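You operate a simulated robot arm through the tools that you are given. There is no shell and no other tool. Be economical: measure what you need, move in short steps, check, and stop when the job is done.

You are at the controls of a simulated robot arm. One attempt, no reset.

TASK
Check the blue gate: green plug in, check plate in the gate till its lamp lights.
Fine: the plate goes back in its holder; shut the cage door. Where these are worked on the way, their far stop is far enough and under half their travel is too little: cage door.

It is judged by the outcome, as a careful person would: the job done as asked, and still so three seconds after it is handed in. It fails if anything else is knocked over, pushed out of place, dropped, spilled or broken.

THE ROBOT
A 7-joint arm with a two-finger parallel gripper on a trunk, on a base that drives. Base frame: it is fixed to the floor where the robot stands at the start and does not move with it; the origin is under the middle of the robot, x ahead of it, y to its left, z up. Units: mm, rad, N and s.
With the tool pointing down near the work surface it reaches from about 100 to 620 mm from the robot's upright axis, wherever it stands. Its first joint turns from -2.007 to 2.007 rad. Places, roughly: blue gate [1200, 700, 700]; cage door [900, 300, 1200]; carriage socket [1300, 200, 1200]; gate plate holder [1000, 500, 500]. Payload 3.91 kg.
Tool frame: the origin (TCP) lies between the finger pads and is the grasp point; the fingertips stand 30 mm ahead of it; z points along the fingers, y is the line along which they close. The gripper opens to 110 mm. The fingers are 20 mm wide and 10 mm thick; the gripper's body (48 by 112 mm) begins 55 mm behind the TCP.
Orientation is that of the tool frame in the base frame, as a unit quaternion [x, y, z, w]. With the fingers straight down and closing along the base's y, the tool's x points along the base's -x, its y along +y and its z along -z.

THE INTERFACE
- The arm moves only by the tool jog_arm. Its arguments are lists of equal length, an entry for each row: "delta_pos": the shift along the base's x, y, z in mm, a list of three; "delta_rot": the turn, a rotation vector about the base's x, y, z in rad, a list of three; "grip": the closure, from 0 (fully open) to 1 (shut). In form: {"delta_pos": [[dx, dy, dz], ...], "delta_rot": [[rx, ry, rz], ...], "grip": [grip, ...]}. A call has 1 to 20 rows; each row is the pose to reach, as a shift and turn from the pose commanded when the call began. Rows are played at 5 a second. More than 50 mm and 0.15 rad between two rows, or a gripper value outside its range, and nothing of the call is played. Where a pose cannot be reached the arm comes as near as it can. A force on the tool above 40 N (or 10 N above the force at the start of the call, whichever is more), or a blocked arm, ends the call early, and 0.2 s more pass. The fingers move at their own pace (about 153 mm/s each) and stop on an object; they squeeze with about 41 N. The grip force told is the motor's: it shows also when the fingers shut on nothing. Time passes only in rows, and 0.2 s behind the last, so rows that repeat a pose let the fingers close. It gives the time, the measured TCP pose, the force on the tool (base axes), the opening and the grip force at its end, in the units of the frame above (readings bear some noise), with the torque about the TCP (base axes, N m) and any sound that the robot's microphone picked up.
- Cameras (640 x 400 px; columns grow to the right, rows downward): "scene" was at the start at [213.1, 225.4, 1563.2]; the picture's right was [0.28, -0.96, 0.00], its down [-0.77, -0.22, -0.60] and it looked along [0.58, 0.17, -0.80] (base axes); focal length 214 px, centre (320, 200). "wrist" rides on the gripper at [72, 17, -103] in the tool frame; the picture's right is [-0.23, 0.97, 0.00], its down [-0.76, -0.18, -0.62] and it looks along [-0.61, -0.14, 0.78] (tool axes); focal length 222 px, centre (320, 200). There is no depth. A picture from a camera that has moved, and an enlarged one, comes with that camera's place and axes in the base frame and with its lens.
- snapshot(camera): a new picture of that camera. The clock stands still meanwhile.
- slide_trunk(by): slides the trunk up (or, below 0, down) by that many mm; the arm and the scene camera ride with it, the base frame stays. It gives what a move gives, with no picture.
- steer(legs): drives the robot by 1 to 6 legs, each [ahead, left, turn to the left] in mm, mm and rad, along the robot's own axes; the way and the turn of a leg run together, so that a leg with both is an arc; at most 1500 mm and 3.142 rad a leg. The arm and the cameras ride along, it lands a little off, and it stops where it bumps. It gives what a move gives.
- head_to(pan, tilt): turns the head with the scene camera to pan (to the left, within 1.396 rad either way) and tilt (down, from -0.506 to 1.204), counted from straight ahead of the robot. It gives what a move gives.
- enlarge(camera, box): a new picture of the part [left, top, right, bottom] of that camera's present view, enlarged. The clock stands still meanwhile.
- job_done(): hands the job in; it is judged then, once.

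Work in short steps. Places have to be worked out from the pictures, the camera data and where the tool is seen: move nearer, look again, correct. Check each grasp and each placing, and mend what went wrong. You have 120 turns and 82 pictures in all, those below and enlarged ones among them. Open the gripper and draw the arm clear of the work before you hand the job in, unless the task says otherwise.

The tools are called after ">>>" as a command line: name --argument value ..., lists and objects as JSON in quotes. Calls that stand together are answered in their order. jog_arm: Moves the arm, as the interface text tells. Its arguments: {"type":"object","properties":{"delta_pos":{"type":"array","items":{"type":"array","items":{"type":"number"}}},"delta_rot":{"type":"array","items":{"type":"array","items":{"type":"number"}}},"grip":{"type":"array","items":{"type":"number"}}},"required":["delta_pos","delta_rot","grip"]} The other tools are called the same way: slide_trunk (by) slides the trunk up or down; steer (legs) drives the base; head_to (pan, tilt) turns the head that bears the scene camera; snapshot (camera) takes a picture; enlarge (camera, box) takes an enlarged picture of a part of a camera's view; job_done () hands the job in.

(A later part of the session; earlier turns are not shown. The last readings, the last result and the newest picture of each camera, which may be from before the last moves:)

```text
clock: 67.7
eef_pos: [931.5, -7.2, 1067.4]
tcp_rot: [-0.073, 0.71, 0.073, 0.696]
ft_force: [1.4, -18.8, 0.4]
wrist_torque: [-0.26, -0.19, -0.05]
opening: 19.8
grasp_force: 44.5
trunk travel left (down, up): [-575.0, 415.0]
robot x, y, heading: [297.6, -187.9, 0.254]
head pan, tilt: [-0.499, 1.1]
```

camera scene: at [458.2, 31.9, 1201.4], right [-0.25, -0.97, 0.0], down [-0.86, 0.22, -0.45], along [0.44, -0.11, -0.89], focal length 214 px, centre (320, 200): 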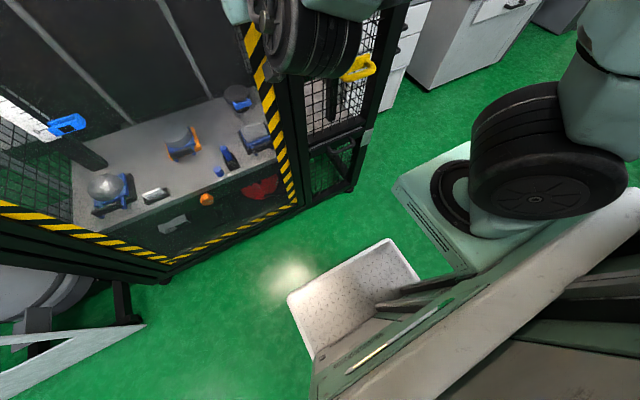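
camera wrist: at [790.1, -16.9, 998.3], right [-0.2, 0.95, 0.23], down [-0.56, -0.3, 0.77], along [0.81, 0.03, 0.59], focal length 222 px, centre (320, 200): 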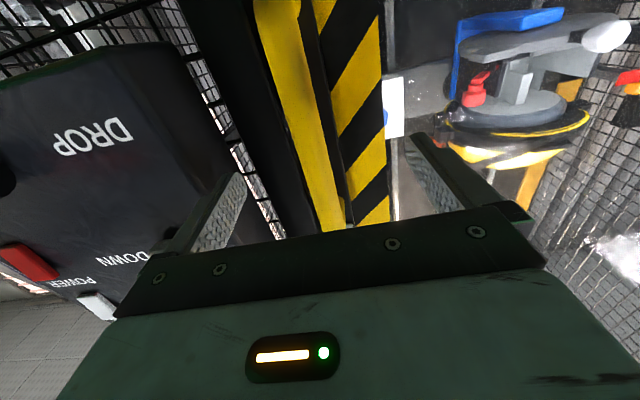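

Gripped (19.8 mm). Now I pull back along the arc without turning.

>>> steer --legs '[[-72, 4, 0], [-71, 11, 0], [-70, 18, 0]]'

```text
clock: 69.7
eef_pos: [782.0, -19.2, 1068.5]
tcp_rot: [-0.079, 0.71, 0.079, 0.695]
ft_force: [0.8, 3.5, -4.3]
wrist_torque: [0.15, -0.96, 0.07]
opening: 19.6
grasp_force: 45.3
trunk travel left (down, up): [-575.0, 415.0]
robot x, y, heading: [151.0, -205.9, 0.254]
head pan, tilt: [-0.499, 1.1]
stopped in leg 3: the force on the tool passed its limit (the readings are from after the stop); the commanded pose is now the measured one
```

>>> steer --legs '[[-60, 16, 0], [-55, 19, 0]]'

```text
clock: 71.2
eef_pos: [683.4, -10.7, 1068.9]
tcp_rot: [-0.084, 0.709, 0.084, 0.695]
ft_force: [1.4, 3.4, -3.0]
wrist_torque: [0.09, -0.75, 0.0]
opening: 19.5
grasp_force: 44.3
trunk travel left (down, up): [-575.0, 415.0]
robot x, y, heading: [53.9, -203.8, 0.248]
head pan, tilt: [-0.499, 1.1]
stopped in leg 2: the force on the tool passed its limit (the readings are from after the stop); the commanded pose is now the measured one
```

>>> steer --legs '[[-48, 20, 0], [-40, 20, 0]]'

```text
clock: 72.7
eef_pos: [592.5, 8.9, 1067.5]
tcp_rot: [-0.087, 0.709, 0.088, 0.695]
ft_force: [0.9, 2.4, -2.2]
wrist_torque: [0.1, -0.51, -0.01]
opening: 19.2
grasp_force: 45.3
trunk travel left (down, up): [-575.0, 415.0]
robot x, y, heading: [-38.8, -187.6, 0.249]
head pan, tilt: [-0.499, 1.1]
stopped in leg 2: the force on the tool passed its limit (the readings are from after the stop); the commanded pose is now the measured one
```

The door is open about 0.49 rad. I release, lift the hand over the handle with the trunk, and close the fingers.

>>> jog_arm --delta_pos '[[0, 0, 0], [0, 0, 0], [0, 0, 0]]' --delta_rot '[[0, 0, 0], [0, 0, 0], [0, 0, 0]]' --grip '[0, 0, 0]'

>>> slide_trunk --by 170

>>> head_to --pan 0.0 --tilt 0.6

>>> snapshot --camera "scene"

```text
clock: 73.5
eef_pos: [593.1, 7.8, 1068.6]
tcp_rot: [-0.087, 0.708, 0.087, 0.695]
ft_force: [-0.4, 0.4, 1.0]
wrist_torque: [-0.01, 0.03, 0.0]
opening: 109.9
grasp_force: 0.1
trunk travel left (down, up): [-575.0, 415.0]
robot x, y, heading: [-34.3, -188.2, 0.249]
head pan, tilt: [-0.499, 1.1]
```

```text
clock: 75.4
eef_pos: [593.2, 7.9, 1239.6]
tcp_rot: [-0.087, 0.708, 0.087, 0.695]
ft_force: [-0.3, -0.1, -0.3]
wrist_torque: [0.02, -0.03, -0.02]
opening: 110.0
grasp_force: 0.1
trunk travel left (down, up): [-745.0, 245.0]
robot x, y, heading: [-38.0, -189.3, 0.252]
head pan, tilt: [-0.499, 1.1]
```

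```text
clock: 76.3
eef_pos: [593.0, 9.0, 1238.8]
tcp_rot: [-0.087, 0.709, 0.087, 0.695]
ft_force: [1.0, -0.2, 0.7]
wrist_torque: [-0.06, -0.02, -0.02]
opening: 109.4
grasp_force: 0.1
trunk travel left (down, up): [-745.0, 245.0]
robot x, y, heading: [-34.6, -189.4, 0.253]
head pan, tilt: [0.0, 0.6]
```

```text
48 pictures are left
camera scene: at [136.3, 67.9, 1409.9], right [0.25, -0.97, 0.0], down [-0.55, -0.14, -0.82], along [0.8, 0.2, -0.57], focal length 214 px, centre (320, 200)
```

scene: 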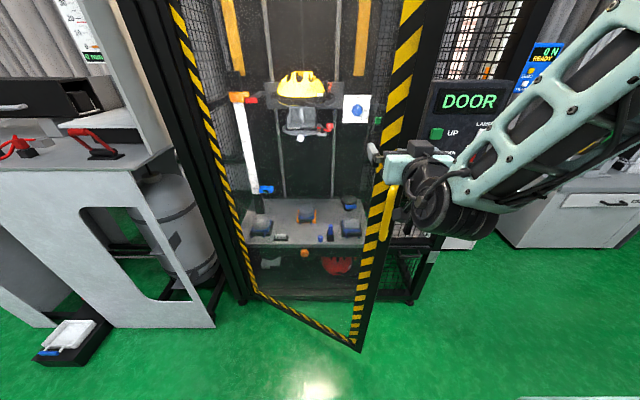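

The door stands ajar and the hand is above the handle. I close the fingers and strafe right past the door's edge.

>>> steer --legs '[[0, -80, 0]]'

>>> jog_arm --delta_pos '[[7, -29, 0], [7, -29, 0], [7, -29, 0]]' --delta_rot '[[0, 0, 0], [0, 0, 0], [0, 0, 0]]' --grip '[1, 1, 1]'

>>> snapshot --camera "scene"

```text
clock: 77.4
eef_pos: [612.9, -70.0, 1238.2]
tcp_rot: [-0.087, 0.709, 0.087, 0.695]
ft_force: [0.6, -0.3, 0.0]
wrist_torque: [-0.03, 0.03, 0.02]
opening: 109.7
grasp_force: 0.1
trunk travel left (down, up): [-745.0, 245.0]
robot x, y, heading: [-15.1, -267.0, 0.245]
head pan, tilt: [0.0, 0.6]
```

```text
clock: 78.2
eef_pos: [625.1, -93.9, 1240.7]
tcp_rot: [-0.086, 0.709, 0.087, 0.694]
ft_force: [0.9, -0.2, 0.2]
wrist_torque: [-0.03, -0.01, -0.01]
opening: 0.1
grasp_force: 37.5
out of reach, approached as far as the arm can: row 1, 2, 3
trunk travel left (down, up): [-745.0, 245.0]
robot x, y, heading: [-14.1, -265.9, 0.254]
head pan, tilt: [0.0, 0.6]
```

```text
47 pictures are left
camera scene: at [156.8, -11.2, 1410.0], right [0.25, -0.97, 0.0], down [-0.55, -0.14, -0.83], along [0.8, 0.21, -0.56], focal length 214 px, centre (320, 200)
```

scene: 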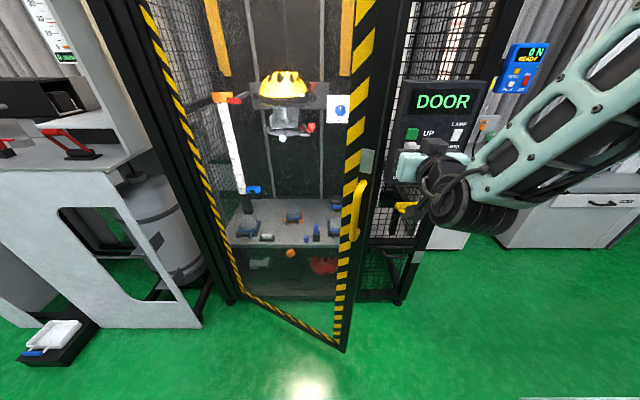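

The hand is now right of the door's edge. I drive 110 mm in past the edge, then strafe left so it is behind the door.

>>> steer --legs '[[105, 0, 0], [0, 140, 0]]'

>>> snapshot --camera "scene"

```text
clock: 79.7
eef_pos: [726.8, -68.6, 1239.2]
tcp_rot: [-0.079, 0.71, 0.081, 0.695]
ft_force: [-0.6, -10.2, 2.4]
wrist_torque: [0.4, 0.21, 0.68]
opening: 0.4
grasp_force: 37.7
trunk travel left (down, up): [-745.0, 245.0]
robot x, y, heading: [83.0, -238.1, 0.252]
head pan, tilt: [0.0, 0.6]
stopped in leg 2: the robot was blocked; the commanded pose is now the measured one
```

```text
46 pictures are left
camera scene: at [255.4, 20.6, 1410.2], right [0.25, -0.97, 0.0], down [-0.55, -0.14, -0.83], along [0.8, 0.21, -0.56], focal length 214 px, centre (320, 200)
```

scene: 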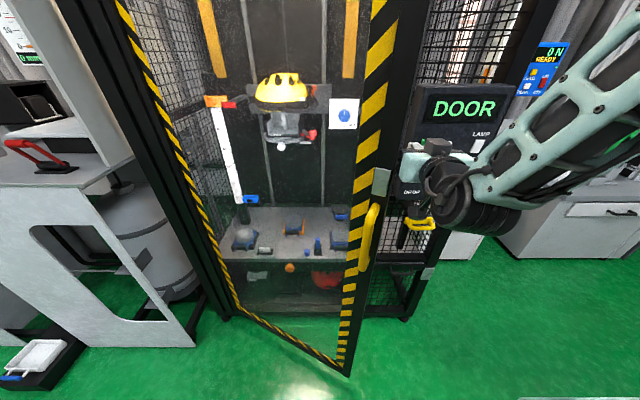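

The wrist jams against the door's end face. I step right a little and yaw the hand to the left about the TCP so it acts as a hook behind the door.

>>> steer --legs '[[0, -10, 0]]'

>>> jog_arm --delta_pos '[[0, 0, 0], [0, 0, 0], [0, 0, 0], [0, 0, 0], [0, 0, 0], [0, 0, 0], [0, 0, 0]]' --delta_rot '[[0, 0, 0.14], [0, 0, 0.28], [0, 0, 0.42], [0, 0, 0.56], [0, 0, 0.7], [0, 0, 0.84], [0, 0, 0.98]]' --grip '[1, 1, 1, 1, 1, 1, 1]'

>>> snapshot --camera "scene"

```text
clock: 80.4
eef_pos: [730.8, -72.7, 1239.1]
tcp_rot: [-0.08, 0.711, 0.081, 0.694]
ft_force: [0.3, 0.3, 1.1]
wrist_torque: [-0.01, 0.0, -0.03]
opening: 0.0
grasp_force: 38.2
trunk travel left (down, up): [-745.0, 245.0]
robot x, y, heading: [87.4, -241.7, 0.254]
head pan, tilt: [0.0, 0.6]
```

```text
clock: 81.0
eef_pos: [730.2, -56.2, 1243.7]
tcp_rot: [-0.141, 0.703, 0.144, 0.682]
ft_force: [-1.4, -15.8, 5.0]
wrist_torque: [0.55, 0.28, 1.19]
opening: 0.1
grasp_force: 37.7
out of reach, approached as far as the arm can: row 1, 2
trunk travel left (down, up): [-745.0, 245.0]
robot x, y, heading: [87.6, -239.1, 0.249]
head pan, tilt: [0.0, 0.6]
stopped in row 2: the force on the tool passed its limit (the readings are from after the stop); the commanded pose is now the measured one
```

```text
45 pictures are left
camera scene: at [259.7, 14.8, 1410.4], right [0.25, -0.97, 0.0], down [-0.55, -0.14, -0.83], along [0.8, 0.21, -0.56], focal length 214 px, centre (320, 200)
```

scene: 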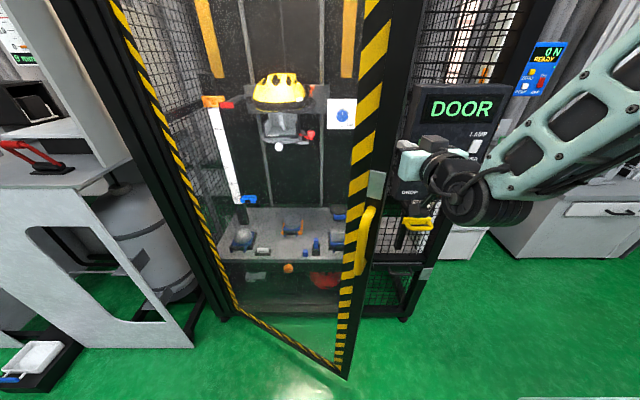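

The gripper body still touches the edge. I go 15 mm right and 120 mm further in so the whole gripper passes the edge, then sweep left.

>>> steer --legs '[[0, -15, 0], [120, 0, 0]]'

>>> jog_arm --delta_pos '[[-5, 20, 0], [-10, 40, 0], [-15, 60, 0], [-20, 80, 0], [-25, 100, 0]]' --delta_rot '[[0, 0, 0.14], [0, 0, 0.28], [0, 0, 0.42], [0, 0, 0.56], [0, 0, 0.7]]' --grip '[1, 1, 1, 1, 1]'

>>> snapshot --camera "scene"

```text
clock: 81.9
eef_pos: [732.2, -56.0, 1241.8]
tcp_rot: [-0.144, 0.704, 0.143, 0.681]
ft_force: [0.4, 0.9, 0.2]
wrist_torque: [-0.02, -0.01, 0.02]
opening: 0.1
grasp_force: 37.7
trunk travel left (down, up): [-745.0, 245.0]
robot x, y, heading: [86.3, -243.1, 0.243]
head pan, tilt: [0.0, 0.6]
stopped in leg 1: the robot was blocked; the commanded pose is now the measured one
```

```text
clock: 82.2
eef_pos: [729.4, -51.8, 1241.6]
tcp_rot: [-0.147, 0.705, 0.148, 0.677]
ft_force: [0.0, 0.8, 0.4]
wrist_torque: [0.01, 0.03, 0.08]
opening: 0.1
grasp_force: 37.4
out of reach, approached as far as the arm can: row 1
trunk travel left (down, up): [-745.0, 245.0]
robot x, y, heading: [89.0, -240.3, 0.244]
head pan, tilt: [0.0, 0.6]
stopped in row 1: the force on the tool passed its limit (the readings are from after the stop); the commanded pose is now the measured one
```

```text
44 pictures are left
camera scene: at [264.2, 13.6, 1410.0], right [0.24, -0.97, 0.0], down [-0.55, -0.14, -0.82], along [0.8, 0.2, -0.57], focal length 214 px, centre (320, 200)
```

scene: 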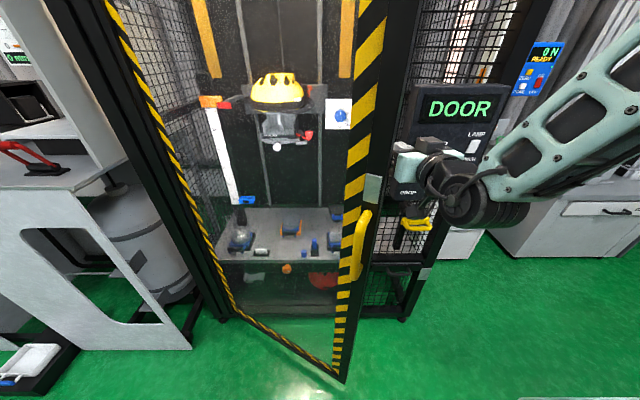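

>>> steer --legs '[[120, 0, 0]]'

>>> snapshot --camera "scene"

```text
clock: 83.4
eef_pos: [843.4, -20.1, 1241.5]
tcp_rot: [-0.148, 0.705, 0.149, 0.678]
ft_force: [-1.4, 0.1, -0.8]
wrist_torque: [0.01, -0.03, 0.0]
opening: 0.0
grasp_force: 37.7
trunk travel left (down, up): [-745.0, 245.0]
robot x, y, heading: [201.6, -209.1, 0.245]
head pan, tilt: [0.0, 0.6]
```

```text
43 pictures are left
camera scene: at [378.6, 43.4, 1410.0], right [0.25, -0.97, 0.0], down [-0.55, -0.14, -0.83], along [0.8, 0.2, -0.56], focal length 214 px, centre (320, 200)
```

scene: 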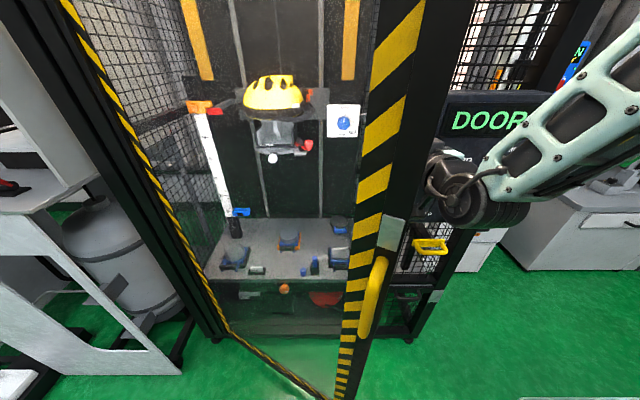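

The gripper is now behind the door edge. I yaw the hand left and sweep it left with the arm.

>>> jog_arm --delta_pos '[[-5, 20, 0], [-10, 40, 0], [-15, 60, 0], [-22, 80, 0], [-30, 100, 0], [-40, 120, 0]]' --delta_rot '[[0, 0, 0.12], [0, 0, 0.24], [0, 0, 0.36], [0, 0, 0.48], [0, 0, 0.6], [0, 0, 0.72]]' --grip '[1, 1, 1, 1, 1, 1]'

>>> snapshot --camera "scene"

```text
clock: 84.8
eef_pos: [657.5, 168.1, 1257.9]
tcp_rot: [-0.337, 0.641, 0.336, 0.602]
ft_force: [-0.4, 0.5, -0.3]
wrist_torque: [-0.04, -0.01, 0.01]
opening: 0.0
grasp_force: 37.7
out of reach, approached as far as the arm can: row 1, 2, 3, 4, 5, 6
trunk travel left (down, up): [-745.0, 245.0]
robot x, y, heading: [204.2, -208.6, 0.247]
head pan, tilt: [0.0, 0.6]
```

```text
42 pictures are left
camera scene: at [378.7, 43.3, 1410.0], right [0.25, -0.97, 0.0], down [-0.55, -0.14, -0.83], along [0.8, 0.2, -0.57], focal length 214 px, centre (320, 200)
```

scene: 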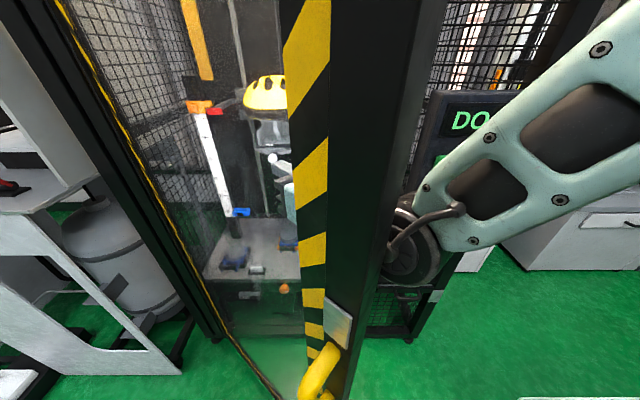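

The door has swung to about 0.67 rad. To keep the base clear of it I back up 170 mm with the hand hooked behind the door.

>>> steer --legs '[[-170, 0, 0]]'

>>> snapshot --camera "scene"

```text
clock: 86.3
eef_pos: [495.0, 126.2, 1259.1]
tcp_rot: [-0.335, 0.642, 0.335, 0.603]
ft_force: [-0.2, 0.0, -0.1]
wrist_torque: [-0.01, 0.02, 0.0]
opening: 0.2
grasp_force: 37.3
trunk travel left (down, up): [-745.0, 245.0]
robot x, y, heading: [40.6, -251.1, 0.243]
head pan, tilt: [0.0, 0.6]
```

```text
41 pictures are left
camera scene: at [214.8, 3.8, 1410.0], right [0.24, -0.97, 0.0], down [-0.55, -0.14, -0.82], along [0.8, 0.2, -0.57], focal length 214 px, centre (320, 200)
```

scene: 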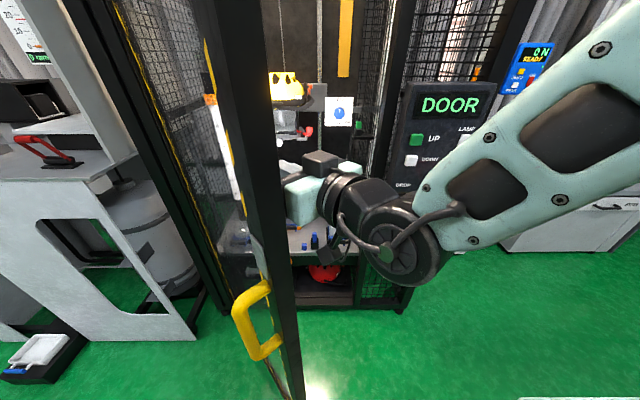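

The door is at about 0.87 rad. I strafe left 130 mm so there is room to turn, then turn left in steps, pushing the door round.

>>> steer --legs '[[-30, 140, 0]]'

>>> steer --legs '[[0, 0, 0.3]]'

>>> snapshot --camera "scene"

```text
clock: 87.6
eef_pos: [431.0, 254.1, 1259.1]
tcp_rot: [-0.336, 0.641, 0.335, 0.603]
ft_force: [0.9, 0.0, -0.4]
wrist_torque: [-0.03, 0.0, -0.02]
opening: 0.0
grasp_force: 38.5
trunk travel left (down, up): [-745.0, 245.0]
robot x, y, heading: [-23.3, -128.1, 0.242]
head pan, tilt: [0.0, 0.6]
```

```text
clock: 89.1
eef_pos: [340.3, 374.0, 1257.9]
tcp_rot: [-0.412, 0.595, 0.407, 0.557]
ft_force: [-0.5, -0.6, 0.0]
wrist_torque: [0.02, 0.01, 0.02]
opening: 0.0
grasp_force: 37.9
trunk travel left (down, up): [-745.0, 245.0]
robot x, y, heading: [-8.4, -107.9, 0.495]
head pan, tilt: [0.0, 0.6]
stopped in leg 1: the robot was blocked; the commanded pose is now the measured one
```

```text
40 pictures are left
camera scene: at [99.8, 186.5, 1410.0], right [0.47, -0.88, 0.0], down [-0.5, -0.27, -0.83], along [0.73, 0.39, -0.56], focal length 214 px, centre (320, 200)
```

scene: 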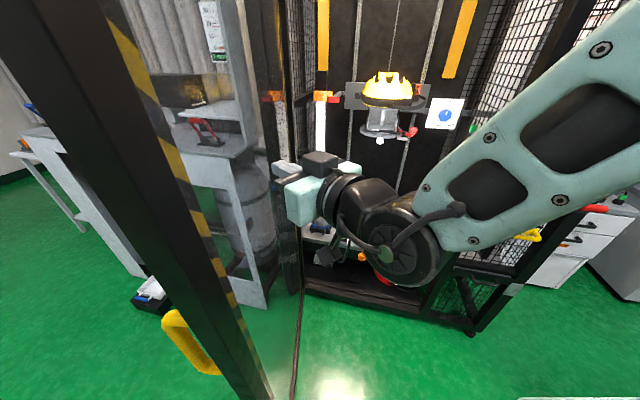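

The door is at about 80°. I push it a bit further with a strafe left and a turn.

>>> steer --legs '[[0, 120, 0.25]]'

>>> snapshot --camera "scene"

```text
clock: 89.8
eef_pos: [336.5, 381.0, 1257.7]
tcp_rot: [-0.417, 0.592, 0.41, 0.554]
ft_force: [0.7, -1.2, -0.9]
wrist_torque: [0.0, -0.03, -0.05]
opening: 0.1
grasp_force: 38.1
trunk travel left (down, up): [-745.0, 245.0]
robot x, y, heading: [-0.4, -96.7, 0.505]
head pan, tilt: [0.0, 0.6]
stopped in leg 1: the robot was blocked; the commanded pose is now the measured one
```

```text
39 pictures are left
camera scene: at [98.1, 191.2, 1410.0], right [0.48, -0.88, 0.0], down [-0.5, -0.27, -0.83], along [0.72, 0.4, -0.56], focal length 214 px, centre (320, 200)
```

scene: 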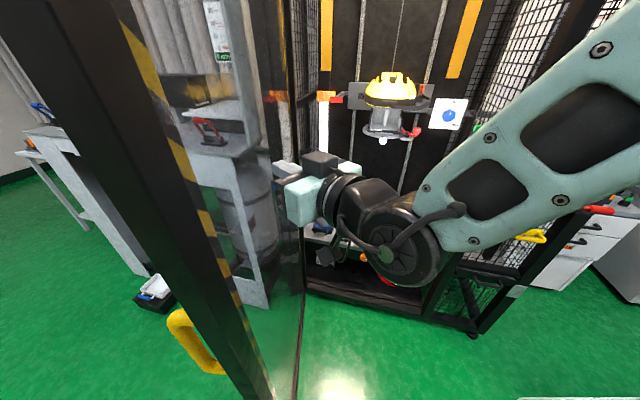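

>>> steer --legs '[[90, 60, 0], [0, 80, 0.2]]'

>>> snapshot --camera "scene"

```text
clock: 91.7
eef_pos: [238.9, 601.3, 1257.7]
tcp_rot: [-0.473, 0.548, 0.463, 0.511]
ft_force: [0.4, 0.0, -0.2]
wrist_torque: [-0.01, 0.02, 0.02]
opening: 0.1
grasp_force: 38.1
trunk travel left (down, up): [-745.0, 245.0]
robot x, y, heading: [1.5, 62.7, 0.703]
head pan, tilt: [0.0, 0.6]
```

```text
38 pictures are left
camera scene: at [42.9, 368.4, 1410.0], right [0.65, -0.76, 0.0], down [-0.43, -0.36, -0.83], along [0.63, 0.53, -0.56], focal length 214 px, centre (320, 200)
```

scene: 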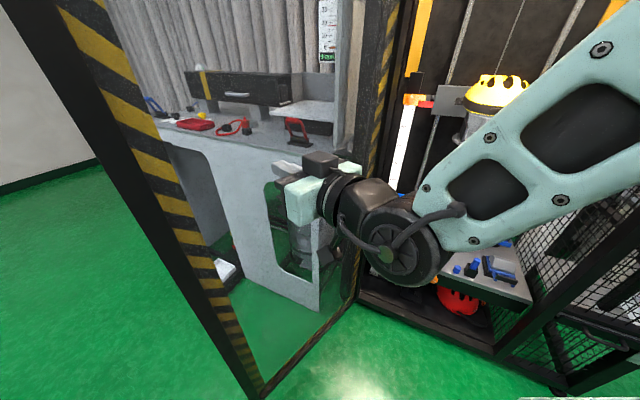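

The door is open past 90°. I turn right to face the cage, drawing the hand away from the door, and look in.

>>> steer --legs '[[0, -60, -0.45]]'

>>> steer --legs '[[200, 0, 0]]'

>>> head_to --pan 0.0 --tilt 0.5

>>> snapshot --camera "scene"

```text
clock: 93.4
eef_pos: [476.3, 390.2, 1257.6]
tcp_rot: [-0.339, 0.64, 0.337, 0.602]
ft_force: [-0.1, 0.4, -0.2]
wrist_torque: [0.0, 0.02, -0.01]
opening: 0.0
grasp_force: 37.4
trunk travel left (down, up): [-745.0, 245.0]
robot x, y, heading: [27.8, 12.4, 0.251]
head pan, tilt: [0.0, 0.6]
```

```text
clock: 95.0
eef_pos: [672.2, 443.0, 1258.1]
tcp_rot: [-0.34, 0.639, 0.338, 0.601]
ft_force: [-0.5, 0.6, -0.4]
wrist_torque: [0.0, 0.0, -0.04]
opening: 0.1
grasp_force: 37.7
trunk travel left (down, up): [-745.0, 245.0]
robot x, y, heading: [223.5, 62.3, 0.259]
head pan, tilt: [0.0, 0.6]
```

```text
clock: 95.7
eef_pos: [671.6, 442.3, 1256.5]
tcp_rot: [-0.34, 0.639, 0.339, 0.601]
ft_force: [-0.1, 0.1, -0.1]
wrist_torque: [0.0, 0.02, 0.0]
opening: 0.0
grasp_force: 37.9
trunk travel left (down, up): [-745.0, 245.0]
robot x, y, heading: [222.3, 59.2, 0.257]
head pan, tilt: [0.0, 0.499]
```

```text
37 pictures are left
camera scene: at [397.0, 317.3, 1419.1], right [0.25, -0.97, 0.0], down [-0.46, -0.12, -0.88], along [0.85, 0.22, -0.48], focal length 214 px, centre (320, 200)
```

scene: 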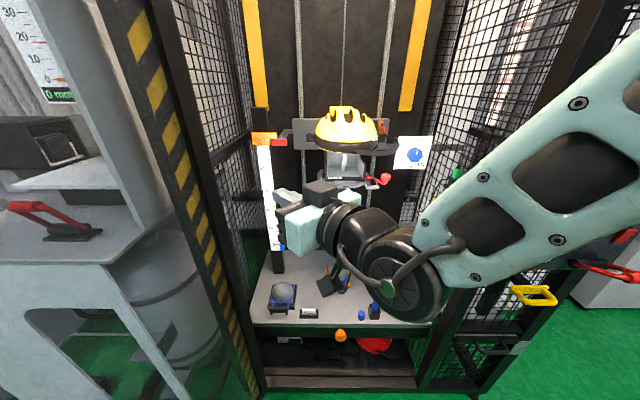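

The opening is clear. I enlarge the green plug, the carriage and the gate.

>>> enlarge --camera "scene" --box '[300, 80, 480, 220]'

>>> enlarge --camera "scene" --box '[220, 120, 360, 340]'

```text
2.86 times, centred on (390, 150) of scene
camera zoom: at [397.0, 317.3, 1419.1], right [0.25, -0.97, 0.0], down [-0.46, -0.12, -0.88], along [0.85, 0.22, -0.48], focal length 613 px, centre (120, 343)
```

zoom: 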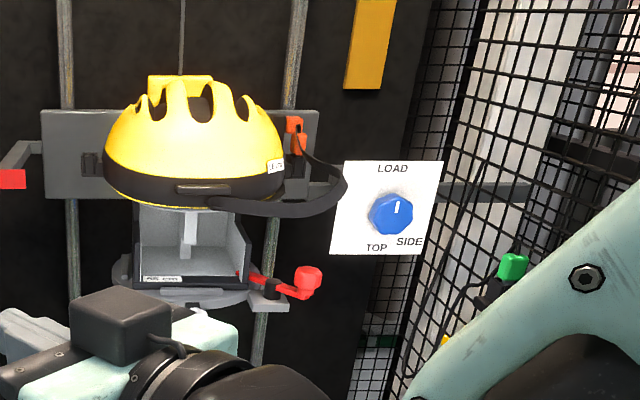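

```text
1.82 times, centred on (290, 230) of scene
camera zoom: at [397.0, 317.3, 1419.1], right [0.25, -0.97, 0.0], down [-0.46, -0.12, -0.88], along [0.85, 0.22, -0.48], focal length 390 px, centre (374, 146)
```

zoom: 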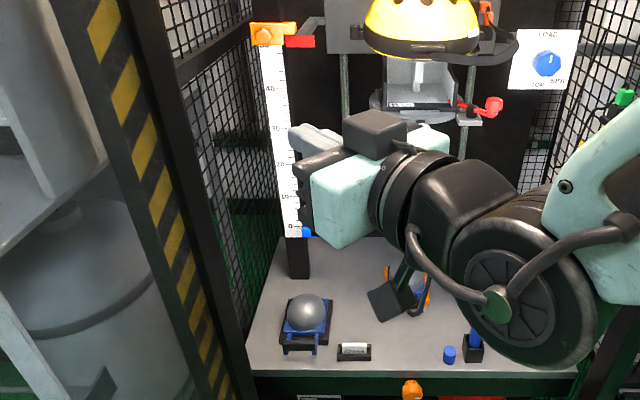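

I want a clear view of the carriage and plug. I turn the hand back to face forward and move it right.

>>> jog_arm --delta_pos '[[19, -29, 0], [38, -57, 0], [57, -86, 0], [77, -115, 0], [96, -143, 0], [115, -172, 0]]' --delta_rot '[[0, 0, -0.13], [0, 0, -0.26], [0, 0, -0.39], [0, 0, -0.52], [0, 0, -0.65], [0, 0, -0.75]]' --grip '[1, 1, 1, 1, 0.5, 0]'

>>> snapshot --camera "scene"

>>> snapshot --camera "wrist"

```text
clock: 97.1
eef_pos: [791.2, 281.0, 1262.1]
tcp_rot: [-0.082, 0.72, 0.094, 0.683]
ft_force: [0.4, 0.6, -0.3]
wrist_torque: [0.02, -0.03, 0.0]
opening: 110.0
grasp_force: 0.0
out of reach, approached as far as the arm can: row 3, 4, 5, 6
trunk travel left (down, up): [-745.0, 245.0]
robot x, y, heading: [224.3, 61.2, 0.256]
head pan, tilt: [0.0, 0.499]
```

```text
34 pictures are left
camera scene: at [396.8, 317.4, 1419.1], right [0.25, -0.97, 0.0], down [-0.46, -0.12, -0.88], along [0.85, 0.22, -0.48], focal length 214 px, centre (320, 200)
```

scene: 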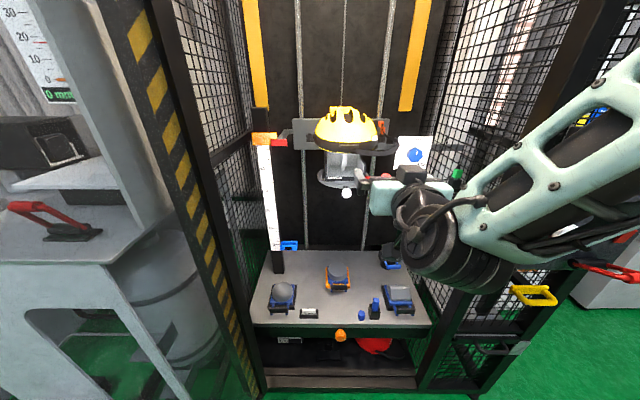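

```text
33 pictures are left
camera wrist: at [682.5, 273.7, 1195.4], right [-0.23, 0.94, 0.25], down [-0.52, -0.33, 0.79], along [0.82, 0.05, 0.56], focal length 222 px, centre (320, 200)
```

wrist: 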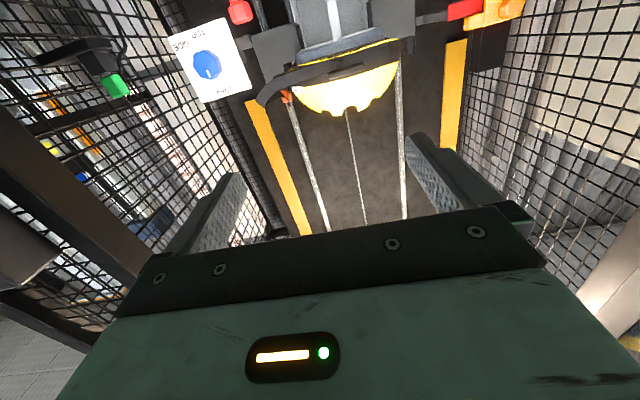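

>>> enlarge --camera "wrist" --box '[20, 0, 320, 130]'

```text
2.13 times, centred on (170, 65) of wrist
camera zoom: at [682.5, 273.7, 1195.4], right [-0.23, 0.94, 0.25], down [-0.52, -0.33, 0.79], along [0.82, 0.05, 0.56], focal length 474 px, centre (640, 488)
```

zoom: 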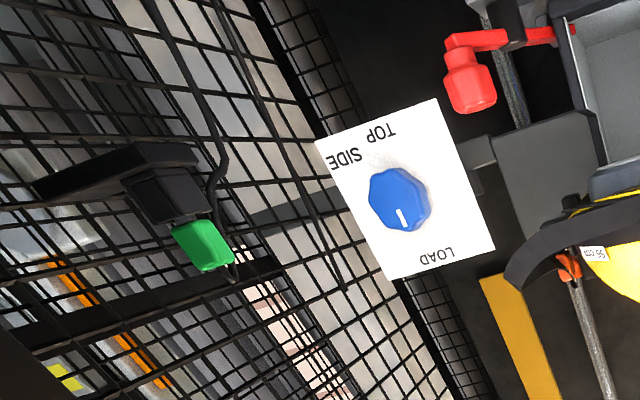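

The green plug stands on a black dock on the right mesh wall. I drive 130 mm closer to see the carriage socket.

>>> steer --legs '[[130, -60, 0]]'

>>> enlarge --camera "wrist" --box '[0, 0, 320, 200]'

>>> enlarge --camera "scene" --box '[300, 80, 500, 205]'

```text
clock: 98.4
eef_pos: [930.9, 255.4, 1262.3]
tcp_rot: [-0.082, 0.72, 0.095, 0.683]
ft_force: [-0.1, 0.2, 0.5]
wrist_torque: [0.04, -0.03, 0.0]
opening: 110.2
grasp_force: 0.0
trunk travel left (down, up): [-745.0, 245.0]
robot x, y, heading: [368.4, 37.3, 0.252]
head pan, tilt: [0.0, 0.499]
```

```text
2.00 times, centred on (160, 100) of wrist
camera zoom: at [822.6, 247.5, 1195.4], right [-0.23, 0.94, 0.25], down [-0.52, -0.33, 0.79], along [0.82, 0.05, 0.56], focal length 444 px, centre (640, 400)
```

zoom: 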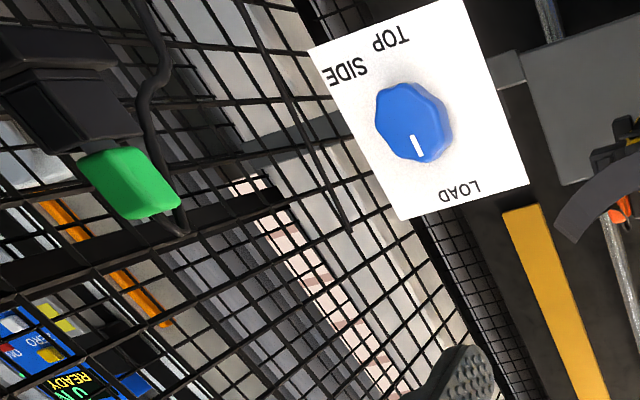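

```text
3.20 times, centred on (400, 142) of scene
camera zoom: at [537.1, 291.8, 1419.1], right [0.25, -0.97, 0.0], down [-0.46, -0.12, -0.88], along [0.85, 0.22, -0.48], focal length 686 px, centre (64, 384)
```

zoom: 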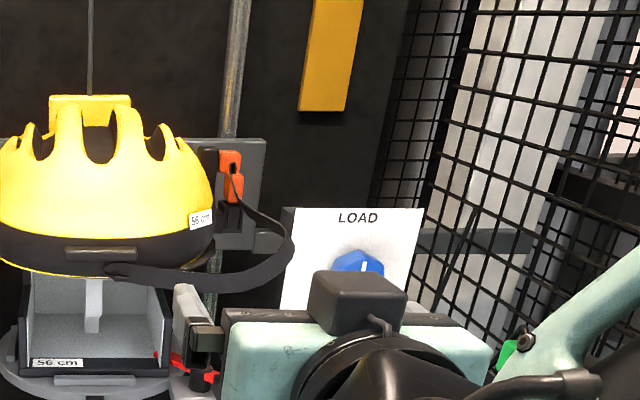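

The carriage socket must be hidden behind the LOAD plate. I raise the trunk to look over the plate from above.

>>> slide_trunk --by 240

>>> enlarge --camera "scene" --box '[300, 150, 500, 275]'

>>> snapshot --camera "scene"

```text
clock: 100.9
eef_pos: [930.2, 254.6, 1501.3]
tcp_rot: [-0.081, 0.719, 0.093, 0.683]
ft_force: [-0.1, 0.2, -0.4]
wrist_torque: [-0.02, 0.03, 0.01]
opening: 109.9
grasp_force: 0.0
trunk travel left (down, up): [-985.0, 5.0]
robot x, y, heading: [359.7, 37.2, 0.251]
head pan, tilt: [0.0, 0.499]
```

```text
3.20 times, centred on (400, 212) of scene
camera zoom: at [537.2, 291.8, 1659.1], right [0.25, -0.97, 0.0], down [-0.46, -0.12, -0.88], along [0.85, 0.22, -0.48], focal length 686 px, centre (64, 160)
```

zoom: 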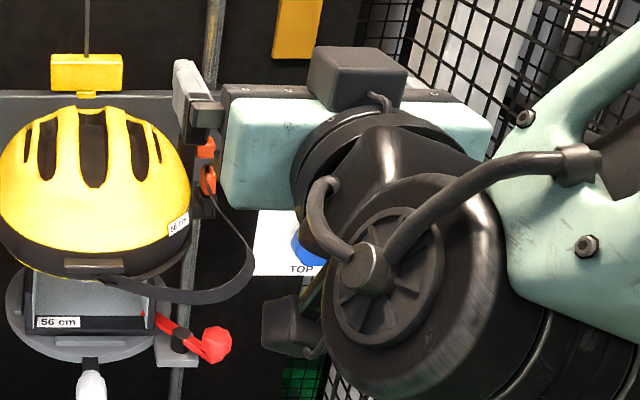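

```text
28 pictures are left
camera scene: at [537.2, 291.8, 1659.1], right [0.25, -0.97, 0.0], down [-0.46, -0.12, -0.88], along [0.85, 0.22, -0.48], focal length 214 px, centre (320, 200)
```

scene: 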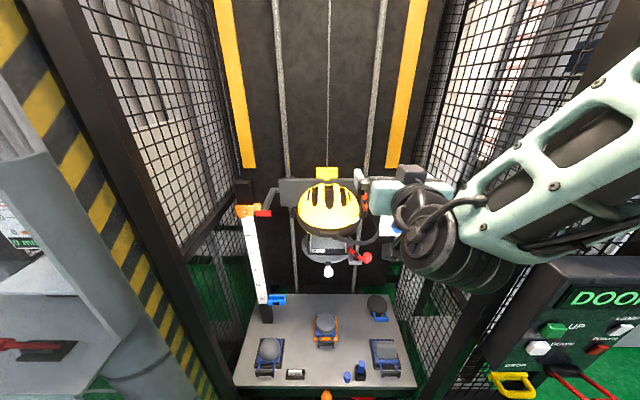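

The arm hides the area. I pitch the tool down again (11 rows), which also brings the wrist camera above for a forward-down view.

>>> jog_arm --delta_pos '[[-4, -1, -6], [-8, -2, -12], [-12, -3, -18], [-16, -4, -24], [-20, -5, -30], [-24, -6, -36], [-28, -7, -42], [-32, -8, -48], [-36, -9, -54], [-40, -10, -60], [-44, -11, -66]]' --delta_rot '[[-0.034, 0.134, 0], [-0.068, 0.268, 0], [-0.103, 0.402, 0], [-0.137, 0.536, 0], [-0.171, 0.67, 0], [-0.205, 0.804, 0], [-0.239, 0.937, 0], [-0.274, 1.071, 0], [-0.308, 1.205, 0], [-0.342, 1.339, 0], [-0.376, 1.473, 0]]' --grip '[0, 0, 0, 0, 0, 0, 0, 0, 0, 0, 0]'

>>> snapshot --camera "wrist"

```text
clock: 103.3
eef_pos: [884.6, 245.2, 1435.8]
tcp_rot: [-0.113, 0.994, 0.0, 0.001]
ft_force: [-0.9, -0.1, -0.7]
wrist_torque: [0.0, -0.03, -0.02]
opening: 110.1
grasp_force: 0.0
trunk travel left (down, up): [-985.0, 5.0]
robot x, y, heading: [362.8, 38.6, 0.252]
head pan, tilt: [0.0, 0.499]
```

```text
27 pictures are left
camera wrist: at [811.1, 245.7, 1539.7], right [0.0, 1.0, 0.0], down [0.78, 0.0, 0.62], along [0.62, 0.0, -0.78], focal length 222 px, centre (320, 200)
```

wrist: 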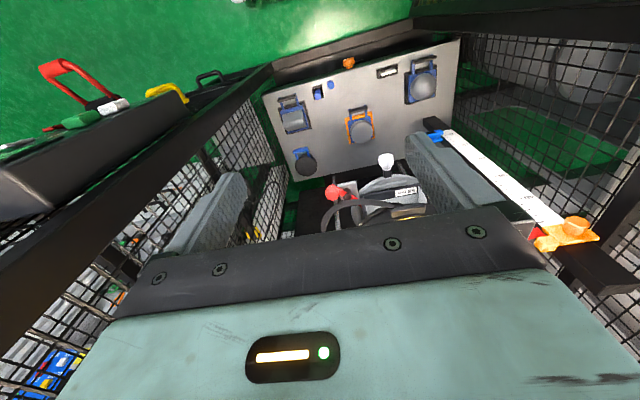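

The scene camera should now look past the arm; I enlarge the carriage region.

>>> enlarge --camera "scene" --box '[300, 150, 480, 290]'

```text
2.86 times, centred on (390, 220) of scene
camera zoom: at [536.9, 291.7, 1659.1], right [0.25, -0.97, 0.0], down [-0.46, -0.12, -0.88], along [0.85, 0.22, -0.48], focal length 613 px, centre (120, 143)
```

zoom: 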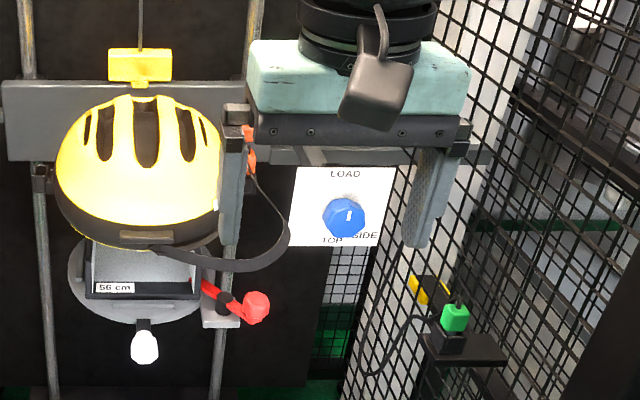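

From the hints (which match the gate and holder well) the carriage socket must be around the LOAD plate. I retract the hand and drive 200 mm nearer for a closer look.

>>> jog_arm --delta_pos '[[-45, -12, 0], [-90, -24, 0], [-136, -35, 0]]' --delta_rot '[[0, 0, 0], [0, 0, 0], [0, 0, 0]]' --grip '[0, 0, 0]'

>>> steer --legs '[[200, -100, 0]]'

>>> head_to --pan -0.3 --tilt 0.75

>>> snapshot --camera "scene"

```text
clock: 104.1
eef_pos: [751.0, 207.4, 1436.2]
tcp_rot: [-0.113, 0.994, 0.0, 0.001]
ft_force: [0.6, 0.1, -0.1]
wrist_torque: [0.0, 0.01, 0.01]
opening: 110.1
grasp_force: 0.1
trunk travel left (down, up): [-985.0, 5.0]
robot x, y, heading: [365.4, 31.3, 0.256]
head pan, tilt: [0.0, 0.499]
```

```text
clock: 105.8
eef_pos: [970.8, 160.1, 1436.2]
tcp_rot: [-0.112, 0.994, 0.0, 0.001]
ft_force: [0.2, -1.1, 0.5]
wrist_torque: [-0.02, 0.01, 0.01]
opening: 110.1
grasp_force: 0.0
trunk travel left (down, up): [-985.0, 5.0]
robot x, y, heading: [584.1, -10.6, 0.252]
head pan, tilt: [0.0, 0.499]
```

```text
clock: 106.6
eef_pos: [970.4, 160.2, 1435.1]
tcp_rot: [-0.112, 0.994, -0.001, 0.001]
ft_force: [-0.2, 0.0, -0.1]
wrist_torque: [0.0, -0.01, 0.01]
opening: 109.9
grasp_force: 0.2
trunk travel left (down, up): [-985.0, 5.0]
robot x, y, heading: [581.8, -12.1, 0.251]
head pan, tilt: [-0.3, 0.75]
```

```text
25 pictures are left
camera scene: at [750.9, 217.8, 1637.2], right [-0.05, -1.0, 0.0], down [-0.68, 0.03, -0.73], along [0.73, -0.03, -0.68], focal length 214 px, centre (320, 200)
```

scene: 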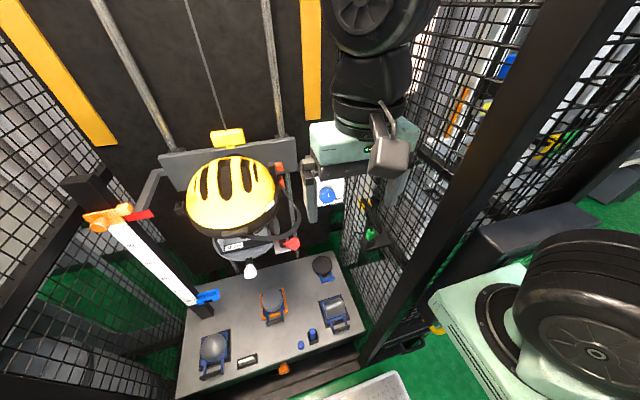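

>>> enlarge --camera "scene" --box '[250, 150, 410, 260]'

>>> enlarge --camera "wrist" --box '[180, 60, 460, 235]'

```text
3.64 times, centred on (330, 205) of scene
camera zoom: at [750.9, 217.8, 1637.2], right [-0.05, -1.0, 0.0], down [-0.68, 0.03, -0.73], along [0.73, -0.03, -0.68], focal length 780 px, centre (284, 182)
```

zoom: 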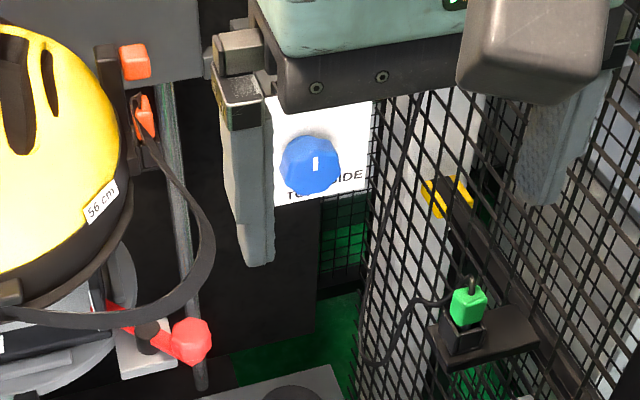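

```text
2.29 times, centred on (320, 148) of wrist
camera zoom: at [895.9, 160.3, 1539.5], right [0.01, 1.0, 0.0], down [0.78, 0.0, 0.62], along [0.62, 0.0, -0.78], focal length 508 px, centre (320, 320)
```

zoom: 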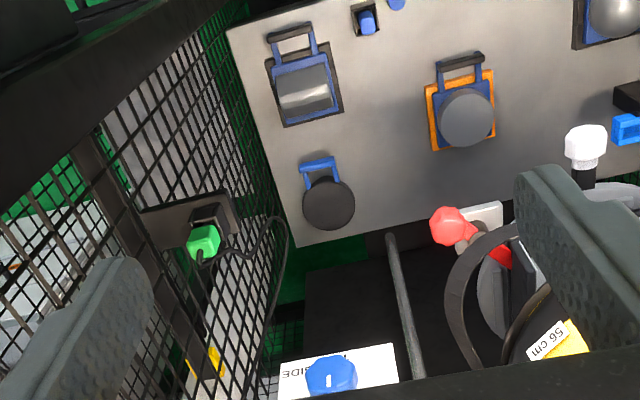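

The hand hides the spot behind the LOAD plate. I shift the hand left and look again.

>>> jog_arm --delta_pos '[[-10, 40, 0], [-20, 80, 0], [-30, 120, 0], [-40, 160, 0], [-50, 200, 0]]' --delta_rot '[[0, 0, 0], [0, 0, 0], [0, 0, 0], [0, 0, 0], [0, 0, 0]]' --grip '[0, 0, 0, 0, 0]'

>>> enlarge --camera "scene" --box '[250, 130, 410, 240]'

```text
clock: 107.8
eef_pos: [922.6, 359.4, 1433.0]
tcp_rot: [-0.111, 0.994, 0.0, 0.0]
ft_force: [-0.4, -0.7, 0.3]
wrist_torque: [0.03, -0.04, -0.03]
opening: 110.3
grasp_force: 0.1
trunk travel left (down, up): [-985.0, 5.0]
robot x, y, heading: [584.5, -13.4, 0.253]
head pan, tilt: [-0.3, 0.75]
```

```text
3.64 times, centred on (330, 185) of scene
camera zoom: at [750.9, 217.2, 1637.2], right [-0.05, -1.0, 0.0], down [-0.68, 0.03, -0.73], along [0.73, -0.04, -0.68], focal length 780 px, centre (284, 254)
```

zoom: 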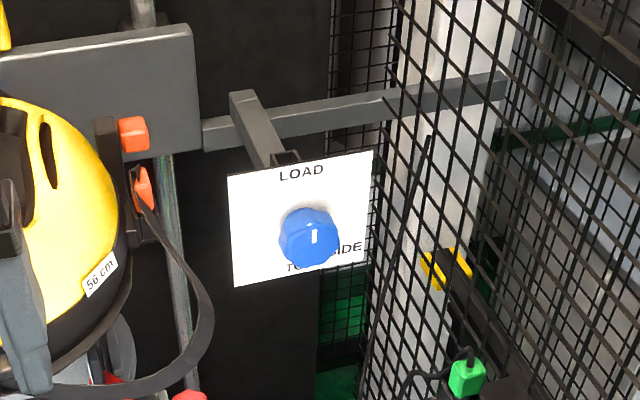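

There is a small black open box on the arm just behind the LOAD plate's top edge — the likely socket. I enlarge it.

>>> enlarge --camera "scene" --box '[300, 140, 350, 175]'

>>> enlarge --camera "scene" --box '[345, 210, 395, 260]'

```text
11.43 times, centred on (325, 158) of scene
camera zoom: at [750.9, 217.2, 1637.2], right [-0.05, -1.0, 0.0], down [-0.68, 0.03, -0.73], along [0.73, -0.04, -0.68], focal length 2451 px, centre (263, 686)
```

zoom: 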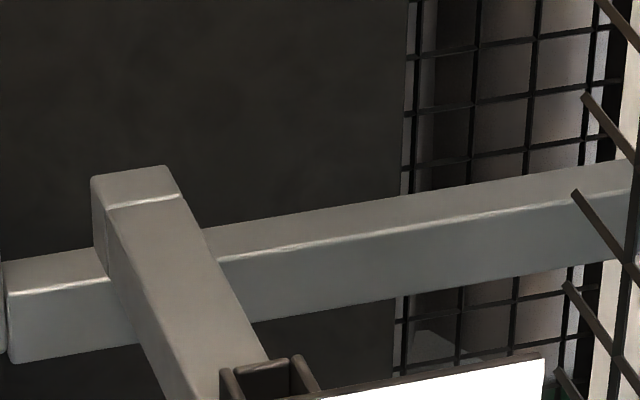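

```text
8.00 times, centred on (370, 235) of scene
camera zoom: at [750.9, 217.2, 1637.2], right [-0.05, -1.0, 0.0], down [-0.68, 0.03, -0.73], along [0.73, -0.04, -0.68], focal length 1716 px, centre (-80, -80)
```

zoom: 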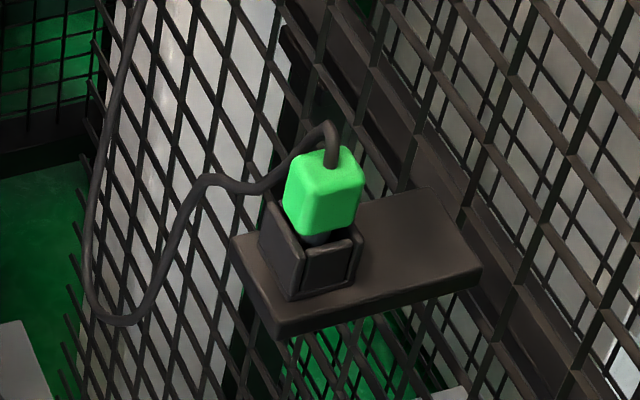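

Found it: the socket is the open black box behind the LOAD plate (≈1300, 188, 1240), and the plug sits in a like box at ≈(1099, 66, 1182). The mesh is only ~47 mm from the plug, so I turn the gripper −90° to close fore-aft, camera towards the inside, while moving above the plug.

>>> jog_arm --delta_pos '[[15, -24, 0], [29, -49, 0], [44, -73, 0], [59, -98, 0], [73, -122, 0], [88, -146, 0], [103, -171, 0], [117, -195, 0], [132, -220, 0], [147, -244, 0], [161, -269, 0], [176, -293, 0]]' --delta_rot '[[0, 0, -0.1287], [0, 0, -0.2573], [0, 0, -0.386], [0, 0, -0.5147], [0, 0, -0.6433], [0, 0, -0.772], [0, 0, -0.9007], [0, 0, -1.0293], [0, 0, -1.158], [0, 0, -1.2867], [0, 0, -1.4153], [0, 0, -1.544]]' --grip '[0, 0, 0, 0, 0, 0, 0, 0, 0.2, 0.3, 0.4, 0.4]'

>>> snapshot --camera "wrist"

```text
clock: 110.4
eef_pos: [1093.5, 77.7, 1436.7]
tcp_rot: [0.609, 0.793, -0.005, 0.003]
ft_force: [0.3, -0.7, -0.6]
wrist_torque: [0.01, 0.04, -0.01]
opening: 65.9
grasp_force: 0.1
trunk travel left (down, up): [-985.0, 5.0]
robot x, y, heading: [581.0, -14.1, 0.257]
head pan, tilt: [-0.3, 0.75]
```

```text
19 pictures are left
camera wrist: at [1091.7, 153.6, 1540.3], right [1.0, 0.03, 0.0], down [0.03, -0.78, 0.63], along [0.02, -0.63, -0.78], focal length 222 px, centre (320, 200)
```

wrist: 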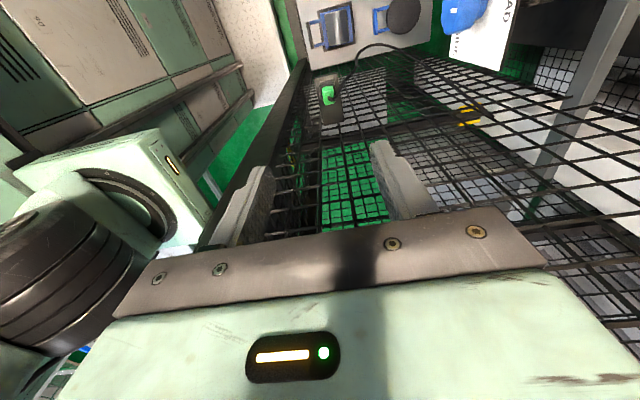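

The plug from here comes to (1104, 67). I move over it and descend to just above it.

>>> jog_arm --delta_pos '[[10, -11, -30], [10, -11, -75], [10, -11, -120], [10, -11, -160]]' --delta_rot '[[0, 0, -0.01], [0, 0, -0.01], [0, 0, -0.01], [0, 0, -0.01]]' --grip '[0.4, 0.4, 0.4, 0.4]'

>>> enlarge --camera "wrist" --box '[200, 60, 440, 240]'

```text
clock: 111.6
eef_pos: [1088.5, 80.7, 1290.4]
tcp_rot: [0.613, 0.79, 0.014, 0.01]
ft_force: [-0.6, 0.6, 0.5]
wrist_torque: [0.0, -0.02, -0.01]
opening: 66.1
grasp_force: 0.0
trunk travel left (down, up): [-985.0, 5.0]
robot x, y, heading: [571.6, 3.8, 0.284]
head pan, tilt: [-0.3, 0.75]
stopped in row 4: the arm was blocked; the commanded pose is now the measured one
```

```text
2.22 times, centred on (320, 150) of wrist
camera zoom: at [1083.2, 153.8, 1395.2], right [1.0, 0.02, 0.03], down [0.0, -0.79, 0.61], along [0.04, -0.61, -0.79], focal length 494 px, centre (320, 311)
```

zoom: 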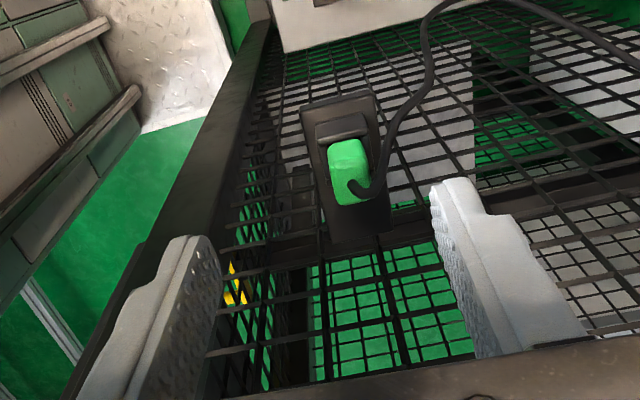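

The descent was blocked: likely the forearm met the cage post, and it nudged my base slightly. I raise the hand again and will come down with the trunk instead, with the arm shape unchanged.

>>> jog_arm --delta_pos '[[0, 0, 40], [0, 0, 85], [0, 0, 130], [0, 0, 145]]' --delta_rot '[[0, 0, 0], [0, 0, 0], [0, 0, 0], [0, 0, 0]]' --grip '[0.4, 0.4, 0.4, 0.4]'

>>> steer --legs '[[0, 0, -0.03]]'

>>> head_to --pan -0.6 --tilt 0.5

>>> snapshot --camera "scene"

```text
clock: 112.6
eef_pos: [1096.9, 87.7, 1431.2]
tcp_rot: [0.611, 0.792, 0.005, 0.005]
ft_force: [0.2, 0.3, 0.4]
wrist_torque: [0.03, -0.02, 0.04]
opening: 66.1
grasp_force: 0.2
trunk travel left (down, up): [-985.0, 5.0]
robot x, y, heading: [573.2, 6.9, 0.28]
head pan, tilt: [-0.3, 0.75]
```

```text
clock: 113.4
eef_pos: [1099.2, 75.8, 1427.9]
tcp_rot: [0.622, 0.783, 0.005, 0.005]
ft_force: [-0.3, 0.0, -0.7]
wrist_torque: [-0.01, 0.0, 0.02]
opening: 66.3
grasp_force: 0.0
trunk travel left (down, up): [-985.0, 5.0]
robot x, y, heading: [570.8, 4.6, 0.252]
head pan, tilt: [-0.3, 0.75]
```

```text
clock: 114.2
eef_pos: [1098.4, 75.3, 1429.4]
tcp_rot: [0.622, 0.783, 0.004, 0.005]
ft_force: [0.9, -0.7, 0.7]
wrist_torque: [0.01, -0.03, 0.03]
opening: 65.8
grasp_force: 0.1
trunk travel left (down, up): [-985.0, 5.0]
robot x, y, heading: [571.5, 9.0, 0.254]
head pan, tilt: [-0.6, 0.499]
```

```text
17 pictures are left
camera scene: at [743.4, 210.9, 1658.8], right [-0.34, -0.94, 0.0], down [-0.45, 0.16, -0.88], along [0.83, -0.3, -0.48], focal length 214 px, centre (320, 200)
```

scene: 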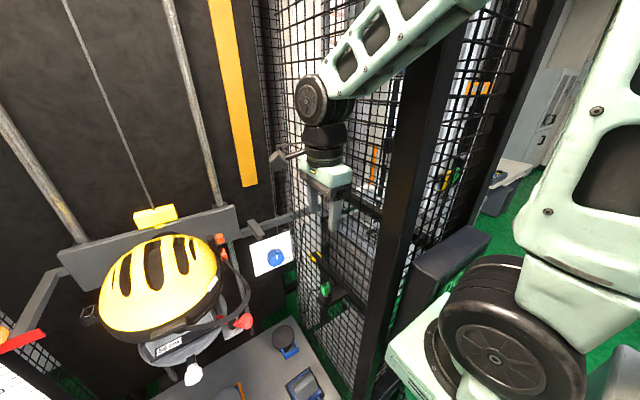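

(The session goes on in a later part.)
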